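You operate a simulated robot arm through the tools that you are given. There is no shell and no other tool.

You are at the controls of a simulated robot arm. One attempt, no reset.

TASK
Put things in order on the top shelf of the left rack. At the end: the load card (marked "LOAD CARD 29") from the top shelf of the left rack is on the brown big carton (marked "CAPS"); the white tub (marked "Grease") from the top shelf of the left rack stands where the load card stood; the cream sign (marked "FREE") from the top shelf of the left rack stands where the white bottle (marked "Gear oil") stood; the white bottle from the top shelf of the left rack stands where the white tub stood; whatever was shut is shut again. Leave all else as you found it, and nothing knocked over.

Only the result counts: the job must be done as asked and must still hold three seconds after the hand-in. Knocking over, shifting, dropping, spilling or breaking anything else fails it. A push-on lid holds only when it is set on centred and level and pressed home; a screw cap is set on level and turned clockwise until tight.

THE ROBOT
A 5-joint arm with a two-finger parallel gripper, fixed in place. Base frame: the origin is at the foot of the arm, x ahead of it, y to its left, z up; the work surface is at about z = 0. Lengths are in mm, angles in degrees, forces in N, time in s.
With the tool pointing down near the work surface it reaches from about 260 to 680 mm from the base axis. Its first joint turns from -66.0 to 66.0 degrees. The tool tilts only in the upright plane through the base axis and itself; it spins freely about its own axis. Payload 2.9 kg.
Tool frame: the origin (TCP) lies between the finger pads and is the grasp point; the fingertips stand 30 mm ahead of it; z points along the fingers, y is the line along which they close. The gripper opens to 110 mm. The fingers are 20 mm wide and 10 mm thick; the gripper's body (48 by 112 mm) begins 55 mm behind the TCP.
Orientation is that of the tool frame in the base frame, as [roll, pitch, yaw] about the fixed x, y, z axes, in that order (R = Rz(yaw) Ry(pitch) Rx(roll)). With the fingers straight down and closing along the base's y, the tool's x points along the base's -x, its y along +y and its z along -z.

THE INTERFACE
- The arm moves only by the tool jog_arm. Its argument "deltas" is a list of rows, each a list of 7 numbers: the shift along the tool's x, y, z in units of 100 mm (1.0 is 100 mm), then the turn, a rotation vector about the tool's x, y, z in units of 45 degrees (1.0 is 45 degrees), then the finger opening in mm, from 0 to 110. In form: [[x, y, z, rx, ry, rz, jaw], ...]. A call has 1 to 20 rows; each row is the pose to reach, as a shift and turn from the pose commanded when the call began, along the tool's axes at that moment. A call with a number of a shift or a turn outside -1 to 1 is refused whole. A row lasts 0.2 s, in which the tool goes at most 50 mm and 8.6 degrees; a call with a longer step from one row to the next is refused whole, and so is a gripper value outside its range. Where a pose cannot be reached the arm comes as near as it can. A force on the tool above 40 N (or 10 N above the force at the start of the call, whichever is more), or a blocked arm, ends the call early, and 0.2 s more pass. Each finger travels about 108 mm/s and halts on what it meets, pressing with about 44 N; the grip force reading is that of the motor and also rises with nothing between the fingers. The clock runs only during rows and for 0.2 s after the last one: add rows that repeat a pose to give the fingers time. It gives the time, the measured TCP pose, the force on the tool (base axes), the opening and the grip force at its end, in the units of the frame above (readings bear some noise), with the torque about the TCP (base axes, N m) and any sound that the robot's microphone picked up.
- Cameras (640 x 400 px; columns grow to the right, rows downward): "scene" is fixed at [42.1, -460.9, 598.8]; the picture's right is [0.67, -0.74, 0.00], its down [-0.46, -0.41, -0.79] and it looks along [0.59, 0.53, -0.61] (base axes); focal length 313 px, centre (320, 200). "wrist" rides on the gripper at [72, 17, -103] in the tool frame; the picture's right is [-0.23, 0.97, 0.00], its down [-0.76, -0.18, -0.62] and it looks along [-0.61, -0.14, 0.78] (tool axes); focal length 222 px, centre (320, 200). There is no depth. A picture from a camera that has moved, and an enlarged one, comes with that camera's place and axes in the base frame and with its lens.
- get_image(camera): a new picture of that camera. No time passes.
- enlarge(camera, box): a new picture of the part [left, top, right, bottom] of that camera's present view, enlarged. No time passes.
- finish_job(): hands the job in; it is judged then, once.

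Nothing tells you positions but the pictures and the camera data. Unless the task says otherwise, let go and move clear before handing in.

The tools are called after "Call:" as a command line: name --pt "numbers of a row" for each row, then --argument value for the rest, lists and objects as JSON in quotes. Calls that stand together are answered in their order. jog_arm: Moves the arm, as the interface text tells. Its arguments: {"type":"object","properties":{"deltas":{"type":"array"}},"required":["deltas"]} The other tools are called the same way: get_image (camera) takes a picture; enlarge (camera, box) takes an enlarged picture of a part of a camera's view; finish_job () hands the job in.

At the start:

```text
time: 0.0
tool_pos: [365.1, -216.5, 315.4]
orientation: [179.9, 0.0, 180.0]
ft_force: [0.0, -0.2, -0.3]
torque: [0.03, 0.0, -0.01]
grip_width: 110.1
grasp_force: 0.0
```

scene: 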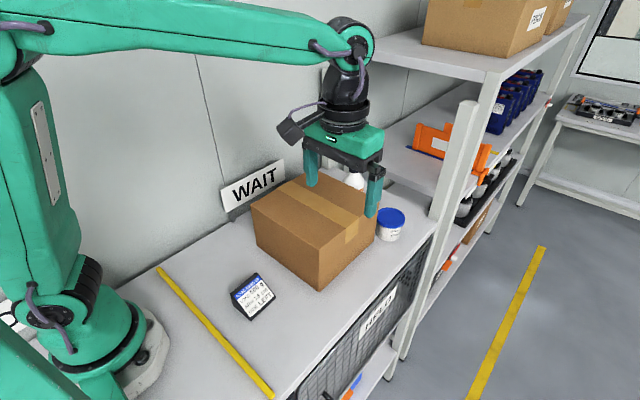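
wrist: 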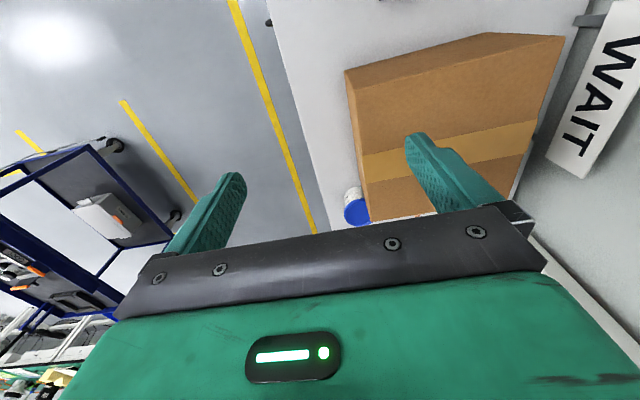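

I see a brown carton, a "WAIT" sign, a small dark card stand, a white tub with a blue lid and a white bottle partly hidden behind the gripper. I'll take close-up views first to find what is where.

Call:
enlarge --camera "scene" --box '[200, 120, 440, 330]'

Call:
enlarge --camera "scene" --box '[300, 0, 640, 220]'

Call:
enlarge --camera "wrist" --box '[260, 0, 640, 240]'

```text
1.90 times, centred on (320, 225) of scene
camera zoom: at [42.1, -460.9, 598.8], right [0.67, -0.74, 0.0], down [-0.46, -0.41, -0.79], along [0.59, 0.53, -0.61], focal length 596 px, centre (320, 152)
```

zoom: 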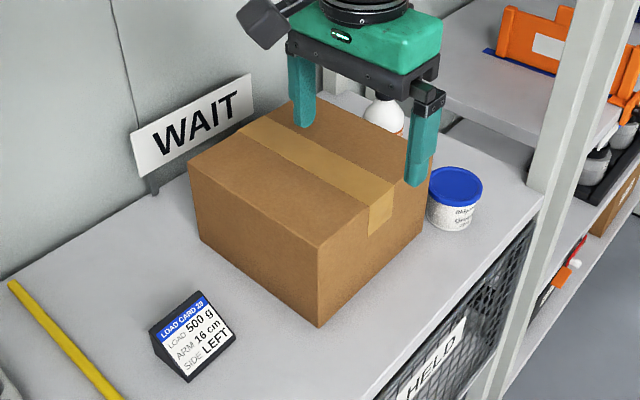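

```text
1.82 times, centred on (470, 110) of scene
camera zoom: at [42.1, -460.9, 598.8], right [0.67, -0.74, 0.0], down [-0.46, -0.41, -0.79], along [0.59, 0.53, -0.61], focal length 568 px, centre (47, 364)
```

zoom: 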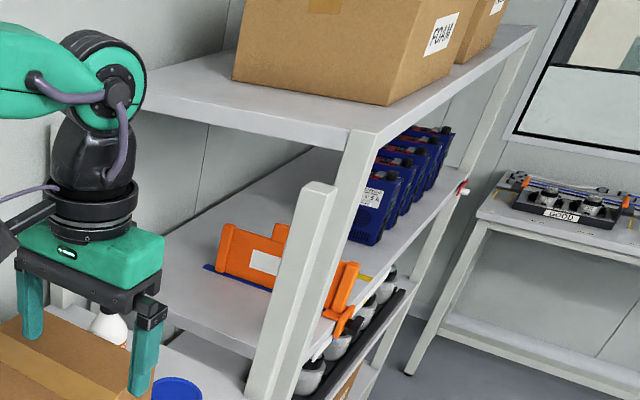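

```text
1.67 times, centred on (450, 120) of wrist
camera zoom: at [292.0, -199.4, 419.0], right [0.23, 0.97, 0.0], down [0.76, -0.18, 0.62], along [0.61, -0.14, -0.78], focal length 370 px, centre (103, 333)
```

zoom: 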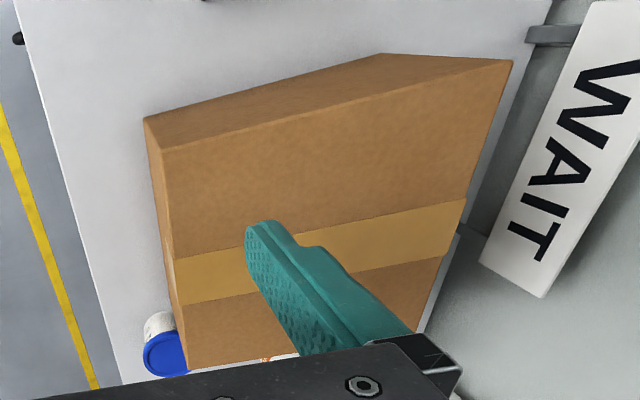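

The tool is over the carton's near edge and blocks the view, and I cannot see the bottle's surroundings or the FREE sign. I'll raise the arm to look at the whole shelf.

Call:
jog_arm --pt "0 0 -0.4 0 0 0 110" --pt "0 0 -0.8 0 0 0 110" --pt "0 0 -1.0 0 0 0 110"

Call:
jog_arm --pt "0 0.2 -0.4 0 0 0 110" --pt "0 0.4 -0.8 0 0 0 110" --pt "0 0.6 -1.0 0 0 0 110" --pt "0 1.0 -1.0 0 0 0 110"

Call:
get_image --camera "scene"

Call:
get_image --camera "wrist"

```text
time: 0.8
tool_pos: [365.0, -216.1, 417.0]
orientation: [-179.9, -0.1, 180.0]
ft_force: [-1.1, -0.1, 0.1]
torque: [-0.01, 0.0, -0.04]
grip_width: 110.0
grasp_force: 0.0
```

```text
time: 1.8
tool_pos: [365.2, -116.4, 517.3]
orientation: [180.0, 0.1, 180.0]
ft_force: [0.0, 0.8, -0.5]
torque: [-0.01, -0.01, 0.01]
grip_width: 109.9
grasp_force: 0.0
```

```text
taken
```

scene: 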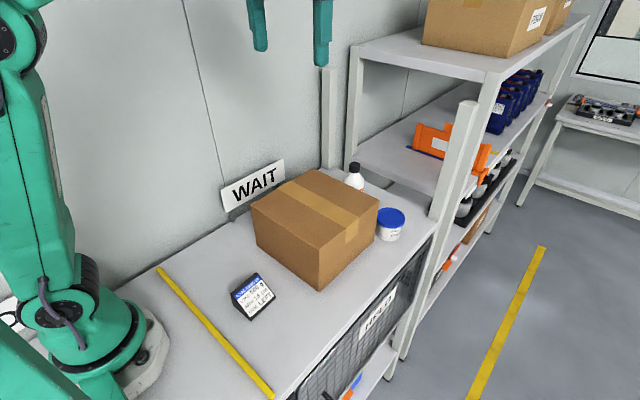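

```text
taken
camera wrist: at [291.6, -99.6, 619.2], right [0.23, 0.97, 0.0], down [0.76, -0.18, 0.62], along [0.61, -0.14, -0.78], focal length 222 px, centre (320, 200)
```

wrist: 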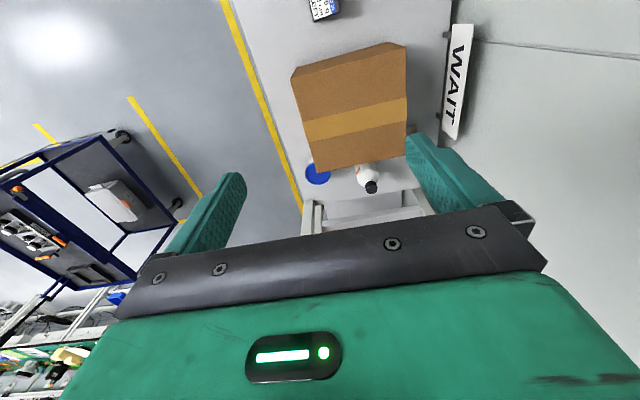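

Call:
enlarge --camera "scene" --box '[200, 130, 460, 330]'

Call:
enlarge --camera "scene" --box '[320, 140, 450, 260]'

Call:
enlarge --camera "wrist" --box '[270, 0, 500, 230]'

Call:
enlarge --camera "scene" --box '[220, 260, 290, 330]'

```text
2.00 times, centred on (330, 230) of scene
camera zoom: at [42.0, -460.9, 598.8], right [0.67, -0.74, 0.0], down [-0.46, -0.41, -0.79], along [0.59, 0.53, -0.61], focal length 625 px, centre (300, 140)
```

zoom: 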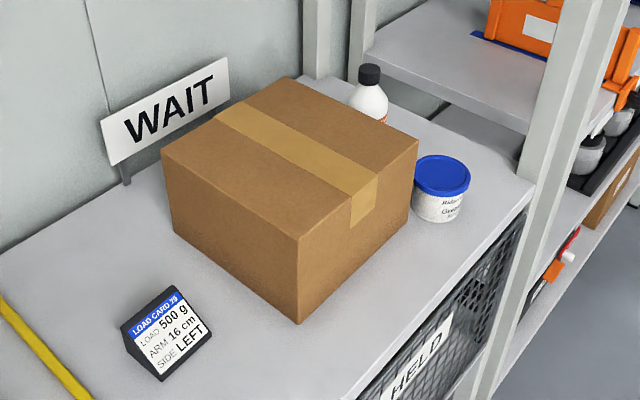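

```text
3.33 times, centred on (385, 200) of scene
camera zoom: at [42.0, -460.9, 598.8], right [0.67, -0.74, 0.0], down [-0.46, -0.41, -0.79], along [0.59, 0.53, -0.61], focal length 1042 px, centre (103, 200)
```

zoom: 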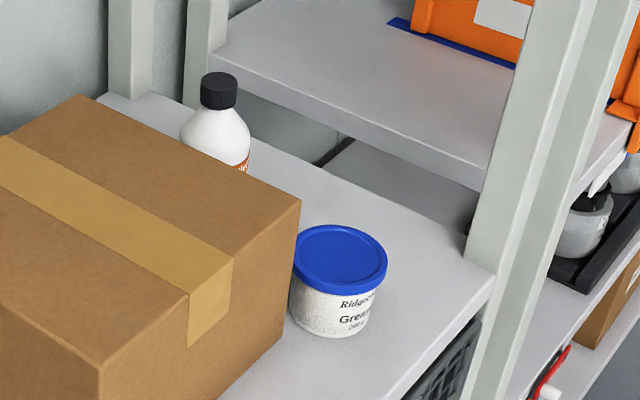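

```text
1.74 times, centred on (385, 115) of wrist
camera zoom: at [291.6, -99.6, 619.2], right [0.23, 0.97, 0.0], down [0.76, -0.18, 0.62], along [0.61, -0.14, -0.78], focal length 386 px, centre (207, 348)
```

zoom: 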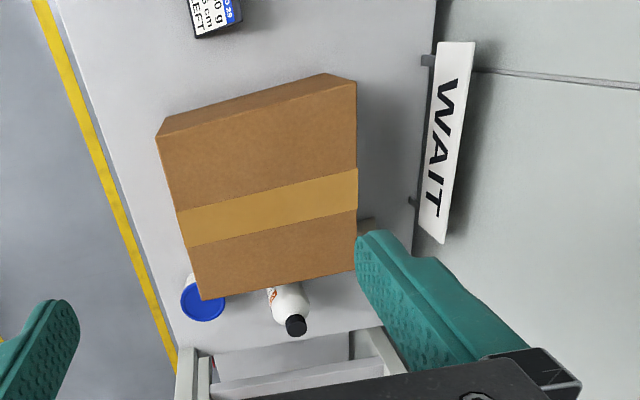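

```text
5.71 times, centred on (255, 295) of scene
camera zoom: at [42.0, -460.9, 598.8], right [0.67, -0.74, 0.0], down [-0.46, -0.41, -0.79], along [0.59, 0.53, -0.61], focal length 1786 px, centre (691, -343)
```

zoom: 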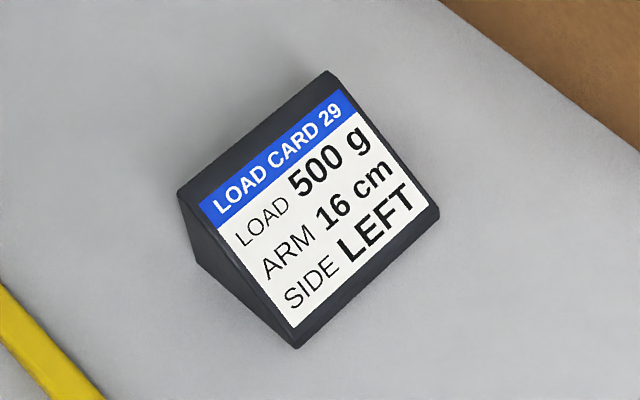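

Now the bottle and tub are visible beyond the carton, and something tan pokes out on the wall side of the carton. It may be the FREE sign, so I'll bring the wrist camera over that area.

Call:
jog_arm --pt "-0.25 0.4 0 0 0 0 110" --pt "-0.5 0.8 0 0 0 0 110" --pt "-0.7 1.0 0 0 0 0 110" --pt "-0.8 1.0 0 0 0 0 110"

Call:
jog_arm --pt "0 0.4 0 0 0 0 110" --pt "0 0.8 0 0 0 0 110"

Call:
get_image --camera "wrist"

Call:
enlarge --camera "wrist" --box '[200, 0, 440, 230]'

```text
time: 2.8
tool_pos: [446.9, -15.2, 515.8]
orientation: [180.0, 0.0, 180.0]
ft_force: [0.0, 0.2, 0.3]
torque: [0.02, 0.0, 0.02]
grip_width: 110.0
grasp_force: 0.0
```

```text
time: 3.4
tool_pos: [446.4, 65.0, 516.0]
orientation: [180.0, 0.1, 179.9]
ft_force: [-0.5, 0.2, 0.2]
torque: [-0.04, 0.0, 0.04]
grip_width: 110.1
grasp_force: 0.0
```

```text
taken
camera wrist: at [372.8, 81.8, 618.2], right [0.23, 0.97, 0.0], down [0.76, -0.18, 0.62], along [0.61, -0.14, -0.78], focal length 222 px, centre (320, 200)
```

wrist: 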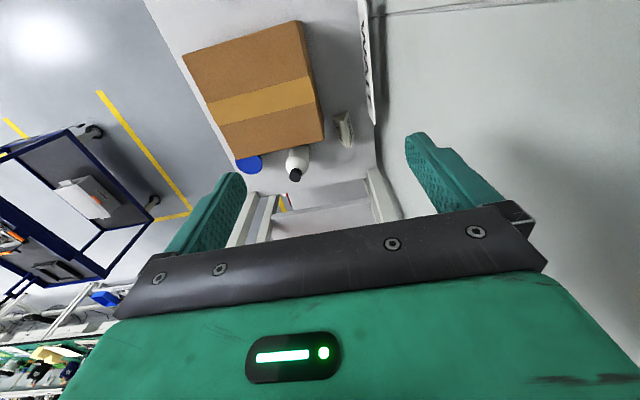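

```text
1.74 times, centred on (320, 115) of wrist
camera zoom: at [372.8, 81.8, 618.2], right [0.23, 0.97, 0.0], down [0.76, -0.18, 0.62], along [0.61, -0.14, -0.78], focal length 386 px, centre (320, 348)
```

zoom: 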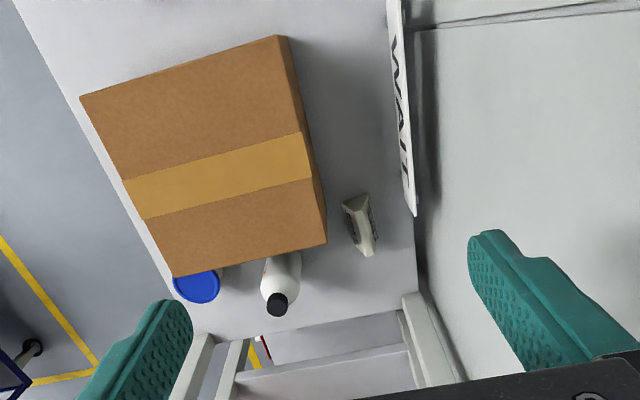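

The small tent-shaped object between the carton and the wall looks like the FREE sign. I'll enlarge it.

Call:
enlarge --camera "wrist" --box '[310, 90, 380, 160]'

Call:
enlarge --camera "wrist" --box '[220, 120, 330, 200]'

Call:
get_image --camera "scene"

```text
5.71 times, centred on (345, 125) of wrist
camera zoom: at [372.8, 81.8, 618.2], right [0.23, 0.97, 0.0], down [0.76, -0.18, 0.62], along [0.61, -0.14, -0.78], focal length 1269 px, centre (177, 629)
```

zoom: 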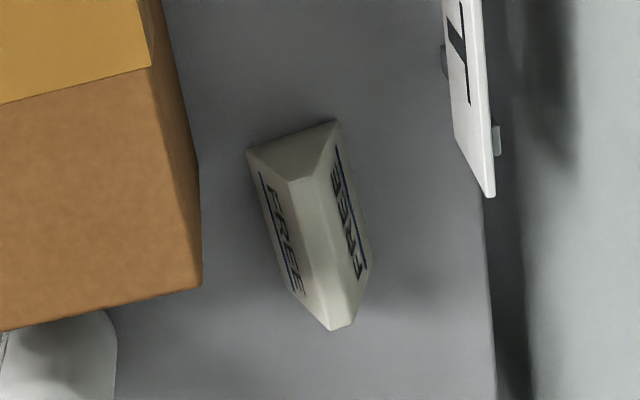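

```text
5.00 times, centred on (275, 160) of wrist
camera zoom: at [372.8, 81.8, 618.2], right [0.23, 0.97, 0.0], down [0.76, -0.18, 0.62], along [0.61, -0.14, -0.78], focal length 1111 px, centre (545, 400)
```

zoom: 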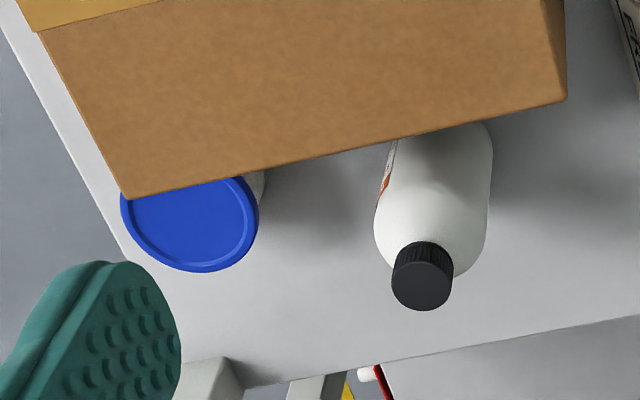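

```text
taken
```

scene: 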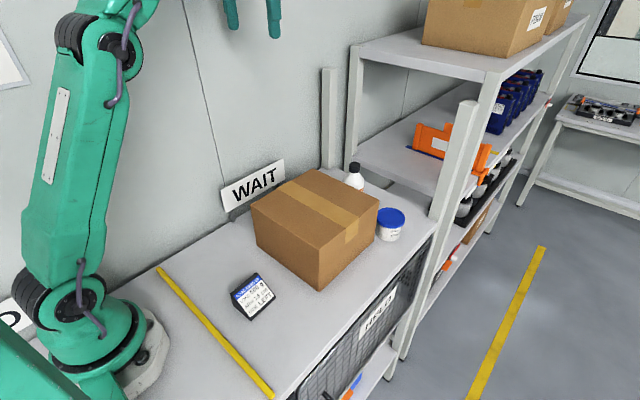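

The FREE sign is a small tent shape standing between carton and wall at about (611, 91). The bottle is near (644, -44) and the tub near (636, -186). I'll move the wrist camera round to the free side to see the bottle and tub properly.

Call:
jog_arm --pt "-0.16 -0.16 0 0 0 -0.16 110" --pt "-0.33 -0.33 0 0 0 -0.33 110" --pt "-0.5 -0.5 0 0 0 -0.5 110" --pt "-0.67 -0.67 0 0 0 -0.67 110" --pt "-0.84 -0.84 0 0 0 -0.84 110" --pt "-1.0 -1.0 0 0 0 -1.0 110"

```text
time: 4.8
tool_pos: [492.1, -28.8, 470.0]
orientation: [180.0, 0.0, -137.3]
ft_force: [0.2, 0.4, 0.5]
torque: [-0.04, 0.01, -0.03]
grip_width: 110.1
grasp_force: 0.0
out of reach, approached as far as the arm can: row 1, 2, 3, 4, 5, 6
```

Call:
jog_arm --pt "0 0 0.25 0 0 0 110" --pt "0 0 0.5 0 0 0 110" --pt "0 0 0.5 0 0 0 110"

```text
time: 5.6
tool_pos: [491.8, -27.9, 422.0]
orientation: [180.0, -0.1, -135.0]
ft_force: [-0.6, 0.1, 0.2]
torque: [0.0, 0.01, 0.02]
grip_width: 110.0
grasp_force: 0.1
```

Call:
jog_arm --pt "-0.01 -0.15 0.13 0 0 -0.17 110" --pt "-0.02 -0.3 0.27 0 0 -0.34 110" --pt "-0.03 -0.45 0.4 0 0 -0.5 110" --pt "-0.05 -0.6 0.53 0 0 -0.67 110" --pt "-0.06 -0.75 0.67 0 0 -0.84 110" --pt "-0.07 -0.92 0.8 0 0 -1.0 110"

Call:
get_image --camera "wrist"

Call:
get_image --camera "scene"

```text
time: 7.0
tool_pos: [562.7, -88.4, 342.9]
orientation: [180.0, 0.0, -89.9]
ft_force: [-0.9, 0.0, -0.9]
torque: [-0.01, 0.0, -0.01]
grip_width: 109.9
grasp_force: 0.1
```

```text
taken
camera wrist: at [544.6, -161.2, 445.0], right [-0.97, 0.23, 0.0], down [0.18, 0.76, 0.62], along [0.14, 0.61, -0.78], focal length 222 px, centre (320, 200)
```

wrist: 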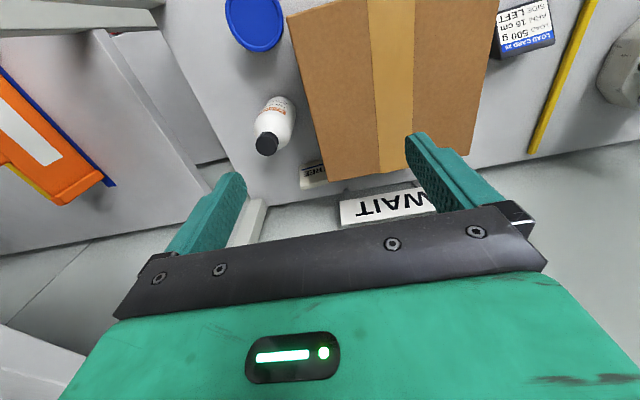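

```text
taken
```

scene: 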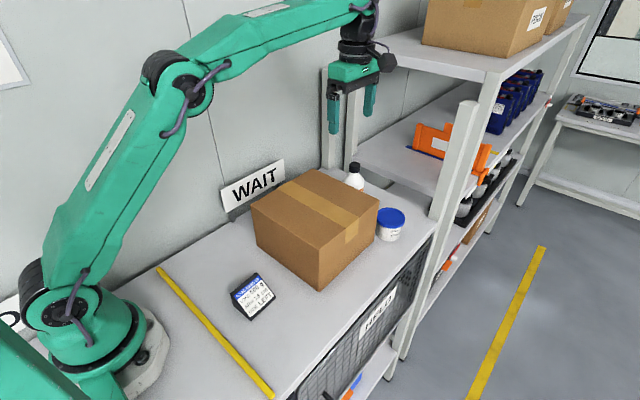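

Call:
enlarge --camera "wrist" --box '[200, 0, 340, 100]'

Call:
enlarge --camera "wrist" --box '[230, 70, 350, 200]'

Call:
enlarge --camera "wrist" --box '[440, 0, 640, 160]'

Call:
enlarge --camera "scene" --box '[320, 40, 400, 140]'

```text
4.00 times, centred on (270, 50) of wrist
camera zoom: at [544.6, -161.2, 445.0], right [-0.97, 0.23, 0.0], down [0.18, 0.76, 0.62], along [0.14, 0.61, -0.78], focal length 888 px, centre (520, 800)
```

zoom: 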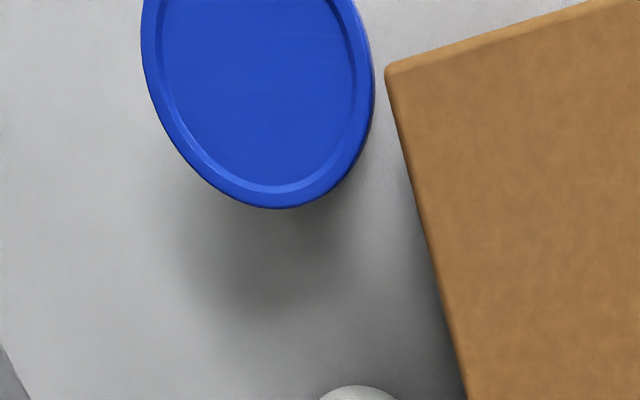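

```text
3.08 times, centred on (290, 135) of wrist
camera zoom: at [544.6, -161.2, 445.0], right [-0.97, 0.23, 0.0], down [0.18, 0.76, 0.62], along [0.14, 0.61, -0.78], focal length 684 px, centre (412, 400)
```

zoom: 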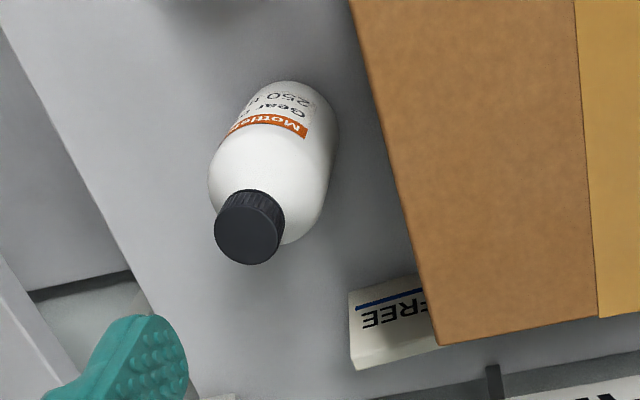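

```text
2.50 times, centred on (540, 80) of wrist
camera zoom: at [544.6, -161.2, 445.0], right [-0.97, 0.23, 0.0], down [0.18, 0.76, 0.62], along [0.14, 0.61, -0.78], focal length 555 px, centre (-230, 500)
```

zoom: 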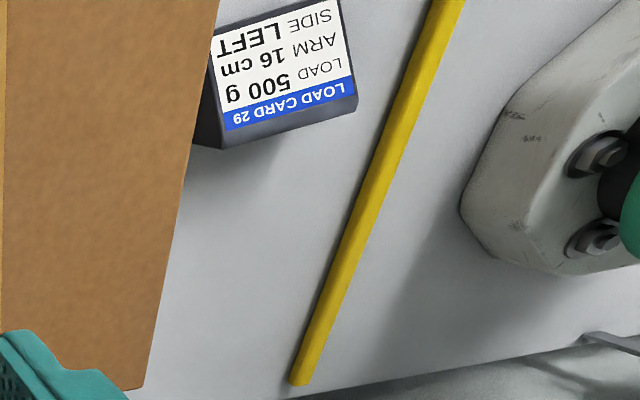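

```text
4.00 times, centred on (360, 90) of scene
camera zoom: at [42.0, -460.9, 598.8], right [0.67, -0.74, 0.0], down [-0.46, -0.41, -0.79], along [0.59, 0.53, -0.61], focal length 1250 px, centre (160, 640)
```

zoom: 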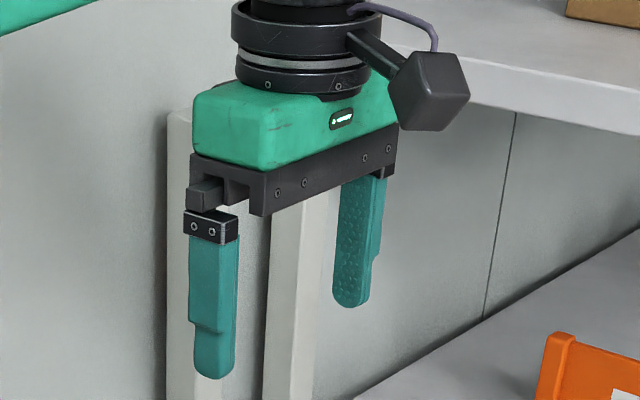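

The bottle, tub, sign and card are all in view, and the wrist camera box is about 35 mm in size. I'll do the card first, so I'm moving the tool over it at about (249, -76) with the fingers closing along x.

Call:
jog_arm --pt "0 0.4 0 0 0 0 110" --pt "0 0.8 0 0 0 0 110" --pt "0 1.0 0 0 0 0 110"

Call:
jog_arm --pt "0 0.4 0 0 0 0 110" --pt "0 0.8 0 0 0 0 110" --pt "0 1.0 0 0 0 0 110"

Call:
jog_arm --pt "0 0.4 0.2 0 0 0 110" --pt "0 0.8 0.4 0 0 0 110" --pt "0 1.0 0.8 0 0 0 110" --pt "0 1.0 1.0 0 0 0 110"

Call:
get_image --camera "wrist"

Call:
get_image --camera "scene"

```text
time: 7.8
tool_pos: [461.9, -86.3, 342.1]
orientation: [179.9, 0.0, -90.1]
ft_force: [-0.2, 0.5, 0.0]
torque: [-0.02, 0.02, -0.01]
grip_width: 110.0
grasp_force: 0.0
```

```text
time: 8.6
tool_pos: [363.1, -87.4, 339.2]
orientation: [180.0, 0.0, -90.0]
ft_force: [0.2, 0.0, 0.5]
torque: [0.0, 0.03, -0.03]
grip_width: 110.2
grasp_force: 0.1
```

```text
time: 9.6
tool_pos: [262.2, -86.3, 240.4]
orientation: [-179.9, 0.0, -90.0]
ft_force: [-0.6, -0.2, 0.4]
torque: [0.0, -0.01, 0.03]
grip_width: 110.0
grasp_force: 0.1
```

```text
taken
camera wrist: at [243.8, -159.3, 343.5], right [-0.97, 0.23, 0.0], down [0.18, 0.76, 0.62], along [0.14, 0.61, -0.78], focal length 222 px, centre (320, 200)
```

wrist: 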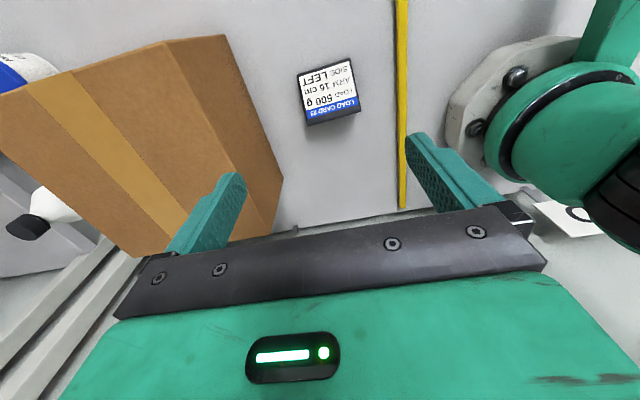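

```text
taken
```

scene: 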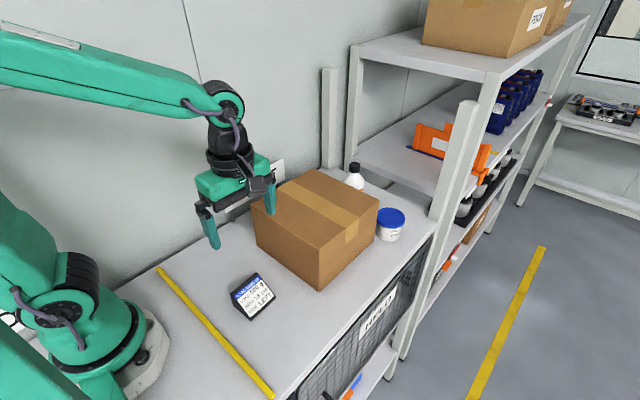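

Call:
enlarge --camera "wrist" --box '[280, 40, 380, 140]'

Call:
enlarge --camera "scene" --box '[220, 255, 290, 325]'

```text
4.00 times, centred on (330, 90) of wrist
camera zoom: at [243.8, -159.3, 343.5], right [-0.97, 0.23, 0.0], down [0.18, 0.76, 0.62], along [0.14, 0.61, -0.78], focal length 888 px, centre (280, 640)
```

zoom: 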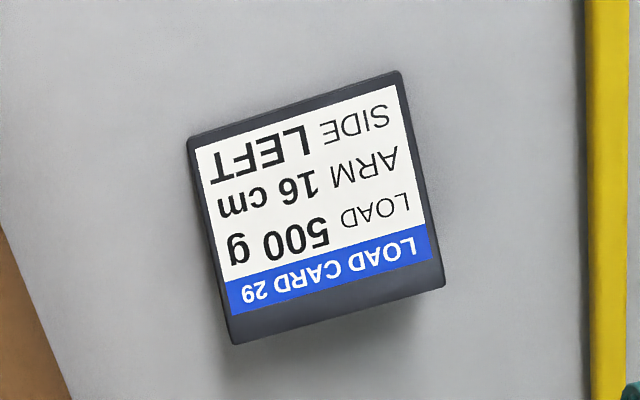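

```text
5.71 times, centred on (255, 290) of scene
camera zoom: at [42.0, -460.9, 598.8], right [0.67, -0.74, 0.0], down [-0.46, -0.41, -0.79], along [0.59, 0.53, -0.61], focal length 1786 px, centre (691, -314)
```

zoom: 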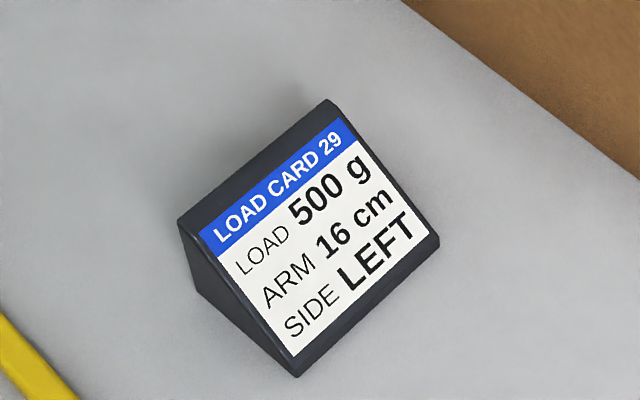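

The card stands about x 213–286, y −113 to −57, with a vertical back 46 mm high and a yaw of about 2.6°. I'll centre over its heavier back part and go down in steps.

Call:
jog_arm --pt "-0.1 0.126 0.3 0 0 -0.058 110" --pt "-0.1 0.126 0.7 0 0 -0.058 110" --pt "-0.1 0.126 1.0 0 0 -0.058 110" --pt "-0.1 0.126 1.0 0 0 -0.058 110"

Call:
get_image --camera "wrist"

Call:
get_image --camera "scene"

```text
time: 10.6
tool_pos: [250.2, -74.4, 141.1]
orientation: [179.9, -0.1, -87.4]
ft_force: [0.2, 0.6, -0.2]
torque: [0.01, 0.0, 0.02]
grip_width: 109.7
grasp_force: 0.1
```

```text
taken
camera wrist: at [235.7, -149.9, 243.9], right [-0.98, 0.18, 0.0], down [0.14, 0.77, 0.62], along [0.11, 0.61, -0.78], focal length 222 px, centre (320, 200)
```

wrist: 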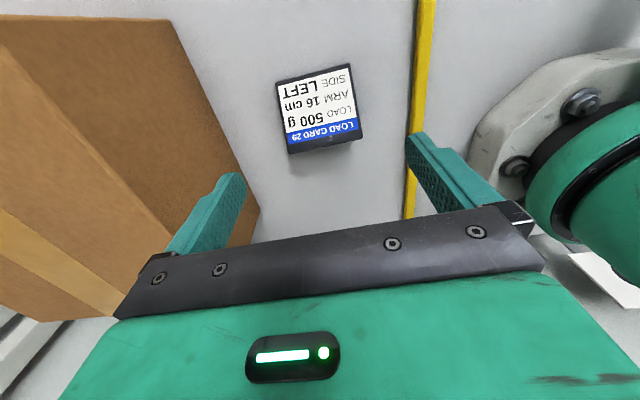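

```text
taken
```

scene: 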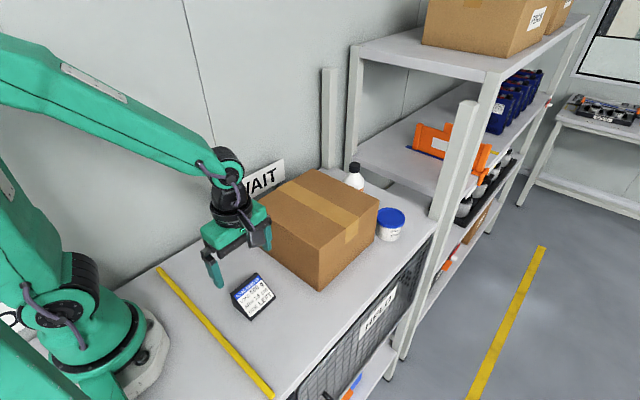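

Call:
enlarge --camera "wrist" --box '[260, 50, 380, 170]'

Call:
jog_arm --pt "0 0 0.2 0 0 0 110" --pt "0 0 0.4 0 0 0 110" --pt "0 0 0.4 0 0 0 110"

Call:
enlarge --camera "scene" --box '[180, 200, 310, 330]'

Call:
get_image --camera "wrist"

```text
3.33 times, centred on (320, 110) of wrist
camera zoom: at [235.7, -149.9, 243.9], right [-0.98, 0.18, 0.0], down [0.14, 0.77, 0.62], along [0.11, 0.61, -0.78], focal length 740 px, centre (320, 500)
```

zoom: 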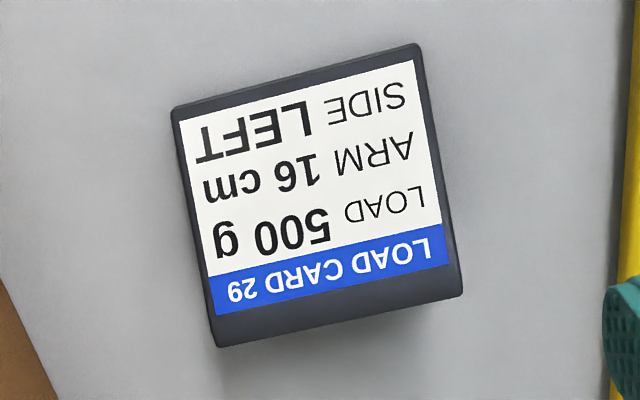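

```text
time: 11.4
tool_pos: [248.3, -75.7, 102.0]
orientation: [-179.9, -0.1, -87.4]
ft_force: [0.3, 0.0, 1.3]
torque: [0.0, 0.0, 0.0]
grip_width: 109.9
grasp_force: 0.0
```

```text
3.08 times, centred on (245, 265) of scene
camera zoom: at [42.1, -460.9, 598.8], right [0.67, -0.74, 0.0], down [-0.46, -0.41, -0.79], along [0.59, 0.53, -0.61], focal length 962 px, centre (551, 0)
```

zoom: 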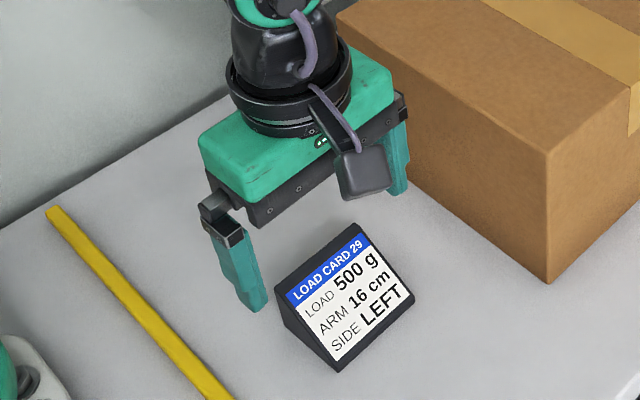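

```text
taken
camera wrist: at [235.4, -150.2, 204.7], right [-0.98, 0.18, 0.0], down [0.14, 0.77, 0.62], along [0.11, 0.61, -0.78], focal length 222 px, centre (320, 200)
```

wrist: 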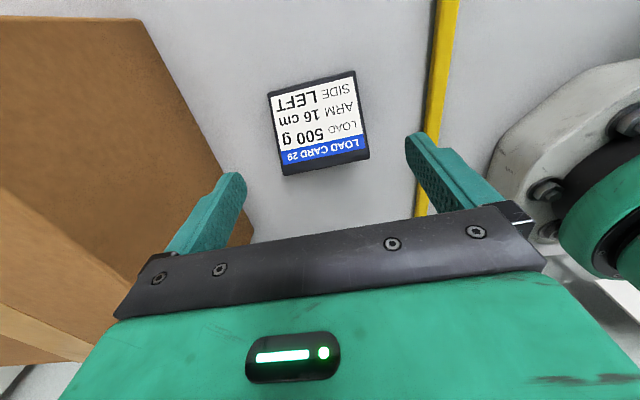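

The tool is centred over the card's ends. I'll lower it to z ≈ 35 and close the fingers.

Call:
jog_arm --pt "0 0 0.2 0 0 0 110" --pt "0 0 0.4 0 0 0 110" --pt "0 0 0.55 0 0 0 110" --pt "0 0 0.67 0 0 0 110" --pt "0 0 0.67 0 0 0 110"

Call:
get_image --camera "wrist"

Call:
enlarge --camera "scene" --box '[180, 200, 310, 330]'

```text
time: 12.6
tool_pos: [250.1, -76.3, 35.6]
orientation: [180.0, 0.0, -87.4]
ft_force: [-0.1, 0.1, -0.7]
torque: [0.01, 0.0, -0.02]
grip_width: 109.9
grasp_force: 0.1
```

```text
taken
camera wrist: at [235.0, -150.8, 138.1], right [-0.98, 0.18, 0.0], down [0.14, 0.77, 0.62], along [0.11, 0.61, -0.78], focal length 222 px, centre (320, 200)
```

wrist: 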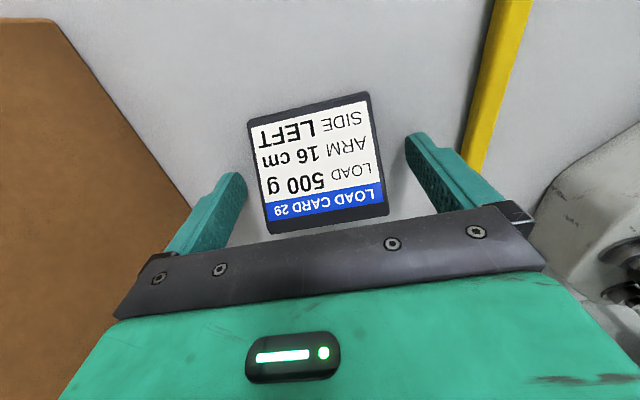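

```text
3.08 times, centred on (245, 265) of scene
camera zoom: at [42.1, -460.9, 598.8], right [0.67, -0.74, 0.0], down [-0.46, -0.41, -0.79], along [0.59, 0.53, -0.61], focal length 962 px, centre (551, 0)
```

zoom: 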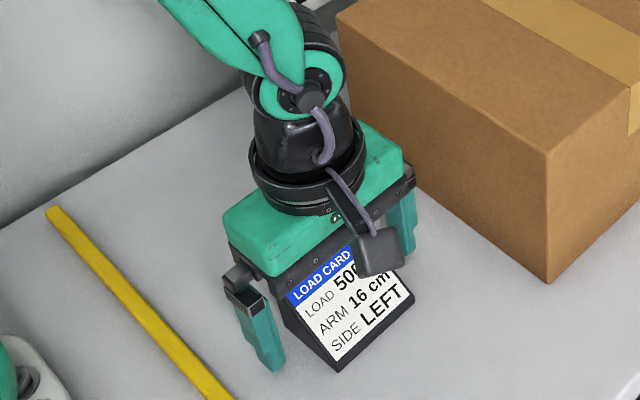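

Call:
jog_arm --pt "0 0 0 0 0 0 90" --pt "0 0 0 0 0 0 80" --pt "0 0 0 0 0 0 76" --pt "0 0 0 0 0 0 72" --pt "0 0 0 0 0 0 66" --pt "0 0 0 0 0 0 60" --pt "0 0 0 0 0 0 60"

Call:
get_image --camera "wrist"

```text
time: 14.2
tool_pos: [249.0, -78.0, 35.0]
orientation: [180.0, 0.0, -87.4]
ft_force: [-0.4, -0.7, 0.8]
torque: [0.0, -0.01, 0.01]
grip_width: 73.3
grasp_force: 43.8
```

```text
taken
camera wrist: at [235.1, -150.8, 138.3], right [-0.98, 0.18, 0.0], down [0.14, 0.77, 0.62], along [0.11, 0.61, -0.78], focal length 222 px, centre (320, 200)
```

wrist: 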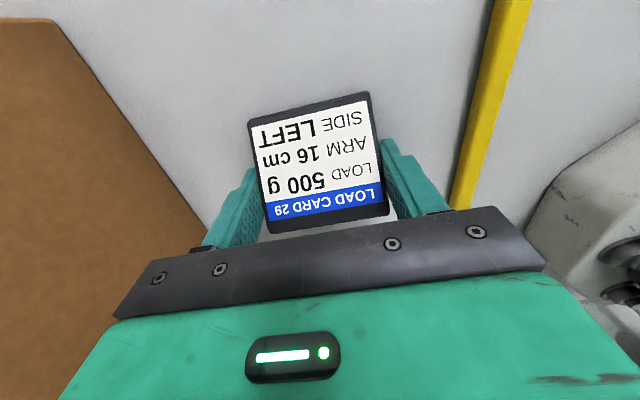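

The card is gripped at 73 mm. I'll lift it slowly.

Call:
jog_arm --pt "0 0 -0.1 0 0 0 60" --pt "0 0 -0.3 0 0 0 60" --pt "0 0 -0.6 0 0 0 60" --pt "0 0 -1.0 0 0 0 60" --pt "0 0 -1.0 0 0 0 60"

Call:
jog_arm --pt "0 0 -0.3 0 0 0 60" --pt "0 0 -0.7 0 0 0 60" --pt "0 0 -1.0 0 0 0 60" --pt "0 0 -1.0 0 0 0 60"

Call:
get_image --camera "wrist"

Call:
get_image --camera "scene"

```text
time: 15.4
tool_pos: [248.8, -77.3, 134.5]
orientation: [-179.9, 0.0, -87.4]
ft_force: [-0.2, 0.8, -0.6]
torque: [0.0, 0.01, -0.02]
grip_width: 60.0
grasp_force: 0.2
```

```text
time: 16.4
tool_pos: [250.2, -76.6, 234.5]
orientation: [-180.0, 0.1, -87.3]
ft_force: [0.6, 0.7, -0.1]
torque: [-0.01, -0.01, 0.0]
grip_width: 60.2
grasp_force: 0.1
```

```text
taken
camera wrist: at [235.1, -150.4, 338.6], right [-0.98, 0.18, 0.0], down [0.14, 0.77, 0.62], along [0.11, 0.61, -0.78], focal length 222 px, centre (320, 200)
```

wrist: 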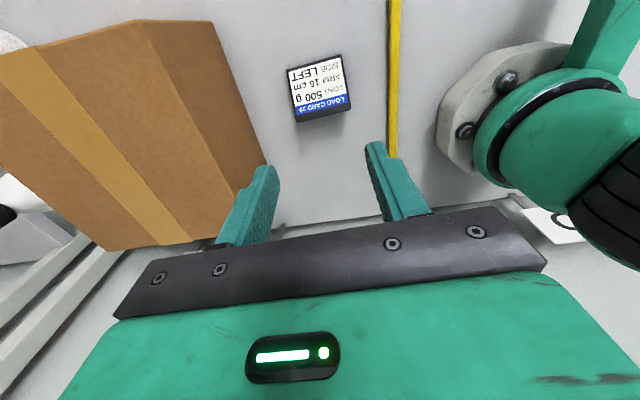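

```text
taken
```

scene: 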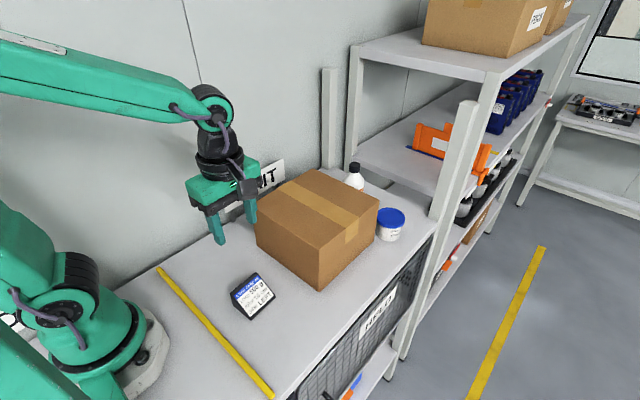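

The fingers slipped off during the lift and the card is still on the shelf. I'll check whether it moved.

Call:
enlarge --camera "scene" --box '[220, 255, 290, 325]'

Call:
enlarge --camera "wrist" --box '[270, 30, 370, 140]'

Call:
enlarge --camera "scene" --box '[180, 130, 270, 250]'

Call:
enlarge --camera "wrist" --box '[200, 120, 450, 280]'

```text
5.71 times, centred on (255, 290) of scene
camera zoom: at [42.0, -460.9, 598.8], right [0.67, -0.74, 0.0], down [-0.46, -0.41, -0.79], along [0.59, 0.53, -0.61], focal length 1786 px, centre (691, -314)
```

zoom: 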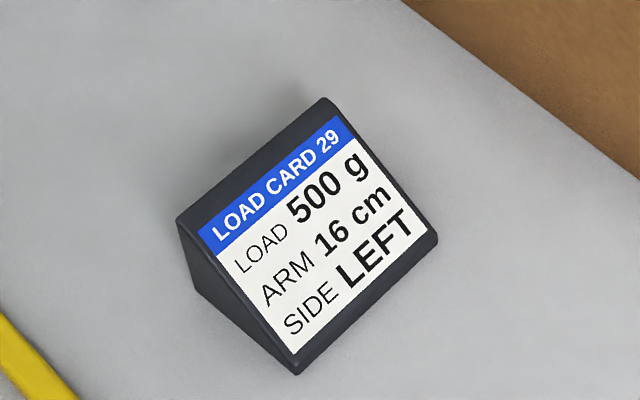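

```text
3.64 times, centred on (320, 85) of wrist
camera zoom: at [235.1, -150.4, 338.6], right [-0.98, 0.18, 0.0], down [0.14, 0.77, 0.62], along [0.11, 0.61, -0.78], focal length 808 px, centre (320, 618)
```

zoom: 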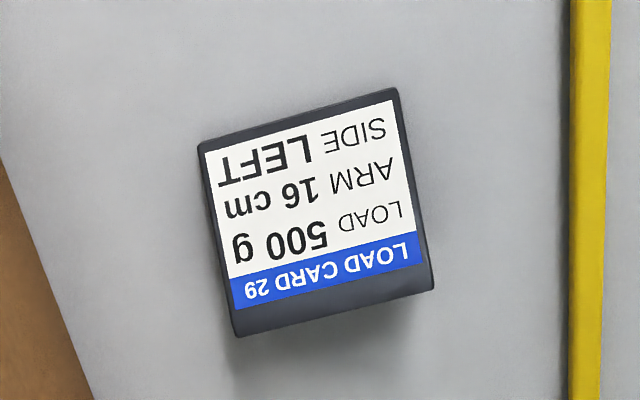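

```text
3.33 times, centred on (225, 190) of scene
camera zoom: at [42.0, -460.9, 598.8], right [0.67, -0.74, 0.0], down [-0.46, -0.41, -0.79], along [0.59, 0.53, -0.61], focal length 1042 px, centre (637, 233)
```

zoom: 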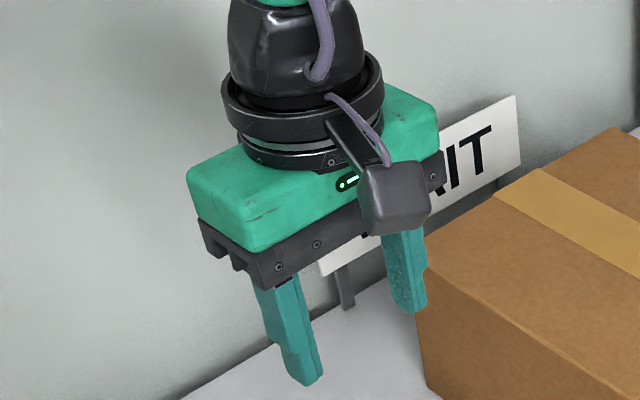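

```text
2.50 times, centred on (325, 200) of wrist
camera zoom: at [235.1, -150.4, 338.6], right [-0.98, 0.18, 0.0], down [0.14, 0.77, 0.62], along [0.11, 0.61, -0.78], focal length 555 px, centre (308, 200)
```

zoom: 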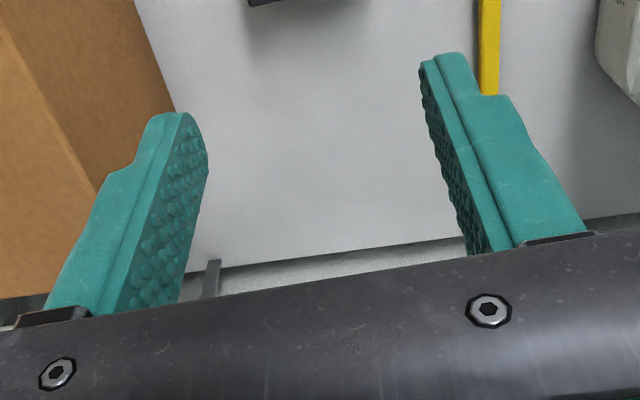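

The card only shifted about 1–2 mm. I'll go back down a little lower, over its centre of mass, regrip, and lift in very small steps to see what happens.

Call:
jog_arm --pt "-0.03 0 0.2 0 0 0 80" --pt "-0.03 0 0.4 0 0 0 100" --pt "-0.03 0 0.7 0 0 0 110" --pt "-0.03 0 1.0 0 0 0 110" --pt "-0.03 0 1.0 0 0 0 110"

Call:
jog_arm --pt "0 0 0.3 0 0 0 110" --pt "0 0 0.6 0 0 0 110" --pt "0 0 0.85 0 0 0 110" --pt "0 0 1.0 0 0 0 110" --pt "0 0 1.0 0 0 0 110"

Call:
jog_arm --pt "0 0 0.02 0 0 0 90" --pt "0 0 0.02 0 0 0 80" --pt "0 0 0.02 0 0 0 76" --pt "0 0 0.02 0 0 0 70" --pt "0 0 0.02 0 0 0 50" --pt "0 0 0.02 0 0 0 30" --pt "0 0 0.02 0 0 0 30"

Call:
get_image --camera "wrist"

Call:
enlarge --camera "scene" --box '[200, 220, 310, 330]'

```text
time: 17.6
tool_pos: [248.6, -73.7, 133.9]
orientation: [-180.0, 0.0, -87.4]
ft_force: [-0.6, 0.0, 0.6]
torque: [0.02, 0.01, -0.01]
grip_width: 110.1
grasp_force: 0.0
```

```text
time: 18.8
tool_pos: [248.6, -73.8, 33.4]
orientation: [180.0, 0.0, -87.4]
ft_force: [0.9, 0.1, 0.5]
torque: [-0.01, -0.03, 0.0]
grip_width: 109.9
grasp_force: 0.1
```

```text
time: 20.4
tool_pos: [249.9, -72.7, 32.0]
orientation: [-179.9, 0.0, -87.4]
ft_force: [-0.3, -0.1, 0.0]
torque: [-0.02, 0.03, -0.02]
grip_width: 73.2
grasp_force: 44.3
```

```text
taken
camera wrist: at [235.3, -147.4, 135.3], right [-0.98, 0.18, 0.0], down [0.14, 0.77, 0.62], along [0.11, 0.61, -0.78], focal length 222 px, centre (320, 200)
```

wrist: 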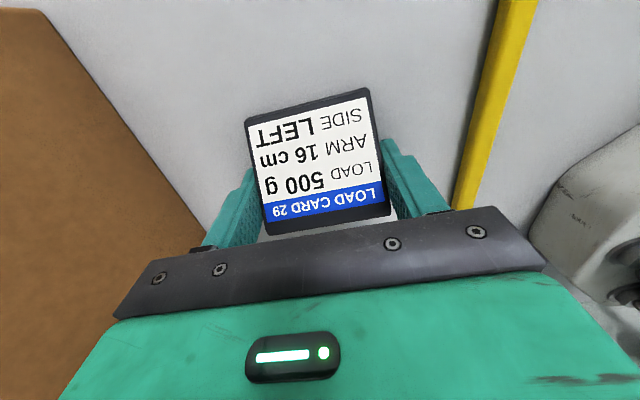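

```text
3.64 times, centred on (255, 275) of scene
camera zoom: at [42.1, -460.9, 598.8], right [0.67, -0.74, 0.0], down [-0.46, -0.41, -0.79], along [0.59, 0.53, -0.61], focal length 1137 px, centre (556, -73)
```

zoom: 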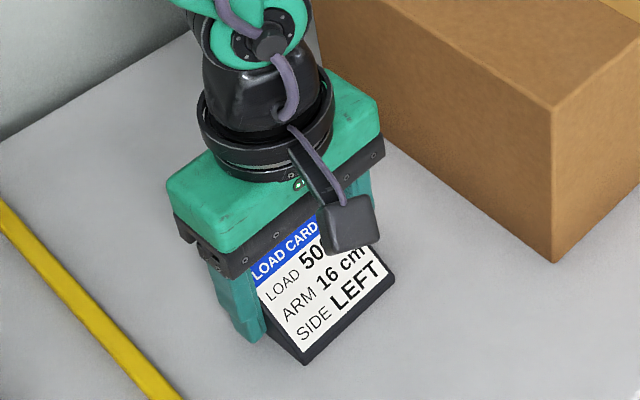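

Call:
jog_arm --pt "0 0 -0.02 0 0 0 30" --pt "0 0 -0.04 0 0 0 30" --pt "0 0 -0.06 0 0 0 30" --pt "0 0 -0.08 0 0 0 30" --pt "0 0 -0.1 0 0 0 30"

Call:
get_image --camera "wrist"

Call:
enlarge --camera "scene" --box '[200, 220, 310, 330]'

```text
time: 21.6
tool_pos: [249.7, -73.8, 42.4]
orientation: [180.0, -0.1, -87.4]
ft_force: [0.9, 0.0, -0.4]
torque: [0.0, 0.01, -0.01]
grip_width: 73.1
grasp_force: 43.7
```

```text
taken
camera wrist: at [234.9, -147.8, 145.8], right [-0.98, 0.18, 0.0], down [0.14, 0.77, 0.62], along [0.11, 0.61, -0.78], focal length 222 px, centre (320, 200)
```

wrist: 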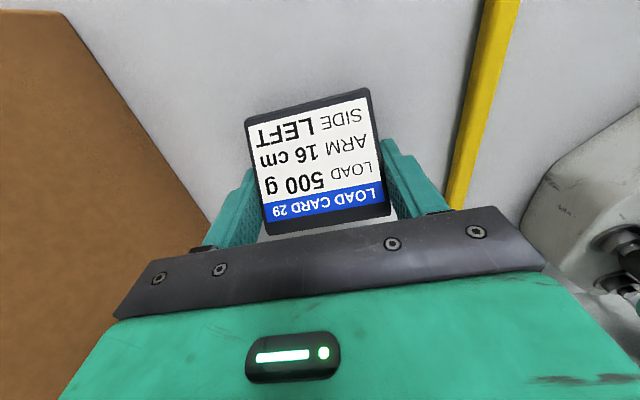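

```text
3.64 times, centred on (255, 275) of scene
camera zoom: at [42.1, -460.9, 598.8], right [0.67, -0.74, 0.0], down [-0.46, -0.41, -0.79], along [0.59, 0.53, -0.61], focal length 1137 px, centre (556, -73)
```

zoom: 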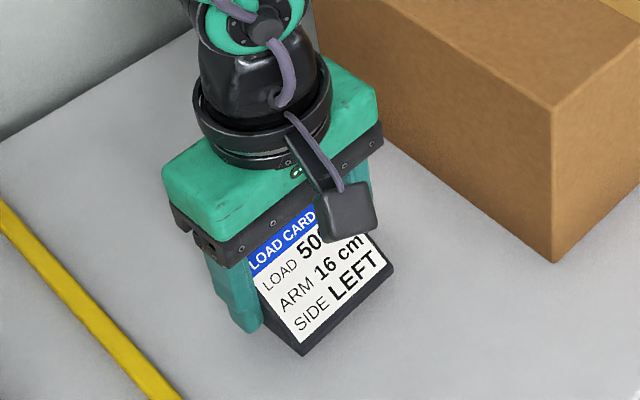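

It is rising with the fingers now. I'll continue slowly, in steps of about 7 mm per row.

Call:
jog_arm --pt "0 0 -0.03 0 0 0 30" --pt "0 0 -0.07 0 0 0 30" --pt "0 0 -0.12 0 0 0 30" --pt "0 0 -0.18 0 0 0 30" --pt "0 0 -0.24 0 0 0 30" --pt "0 0 -0.3 0 0 0 30" --pt "0 0 -0.36 0 0 0 30" --pt "0 0 -0.42 0 0 0 30" --pt "0 0 -0.47 0 0 0 30" --pt "0 0 -0.5 0 0 0 30"

Call:
get_image --camera "wrist"

Call:
enlarge --camera "scene" --box '[200, 200, 310, 310]'

```text
time: 23.8
tool_pos: [250.1, -75.3, 93.0]
orientation: [-179.9, 0.0, -87.4]
ft_force: [-0.4, -1.0, -0.8]
torque: [0.02, 0.0, -0.02]
grip_width: 73.1
grasp_force: 44.1
```

```text
taken
camera wrist: at [235.0, -147.8, 195.9], right [-0.98, 0.18, 0.0], down [0.14, 0.77, 0.62], along [0.11, 0.61, -0.78], focal length 222 px, centre (320, 200)
```

wrist: 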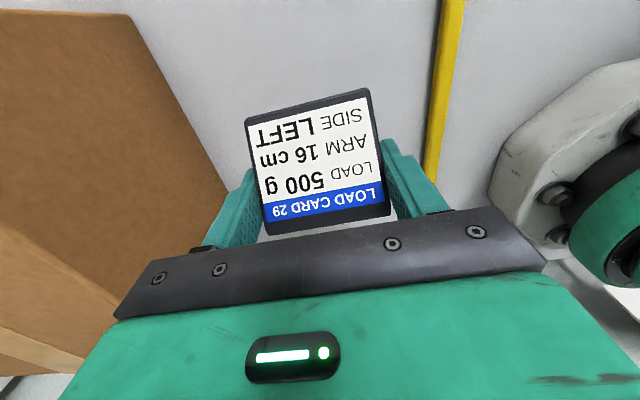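

```text
3.64 times, centred on (255, 255) of scene
camera zoom: at [42.1, -460.9, 598.8], right [0.67, -0.74, 0.0], down [-0.46, -0.41, -0.79], along [0.59, 0.53, -0.61], focal length 1137 px, centre (556, 0)
```

zoom: 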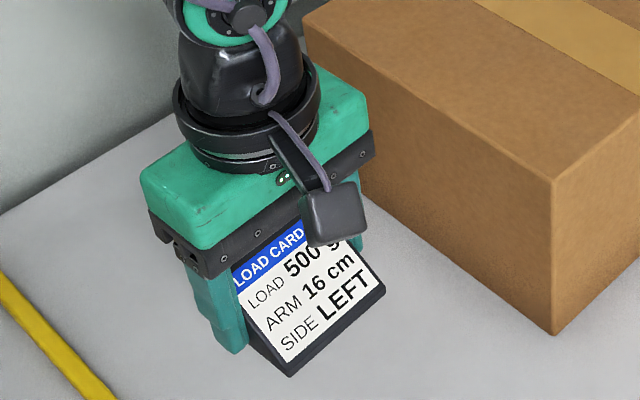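

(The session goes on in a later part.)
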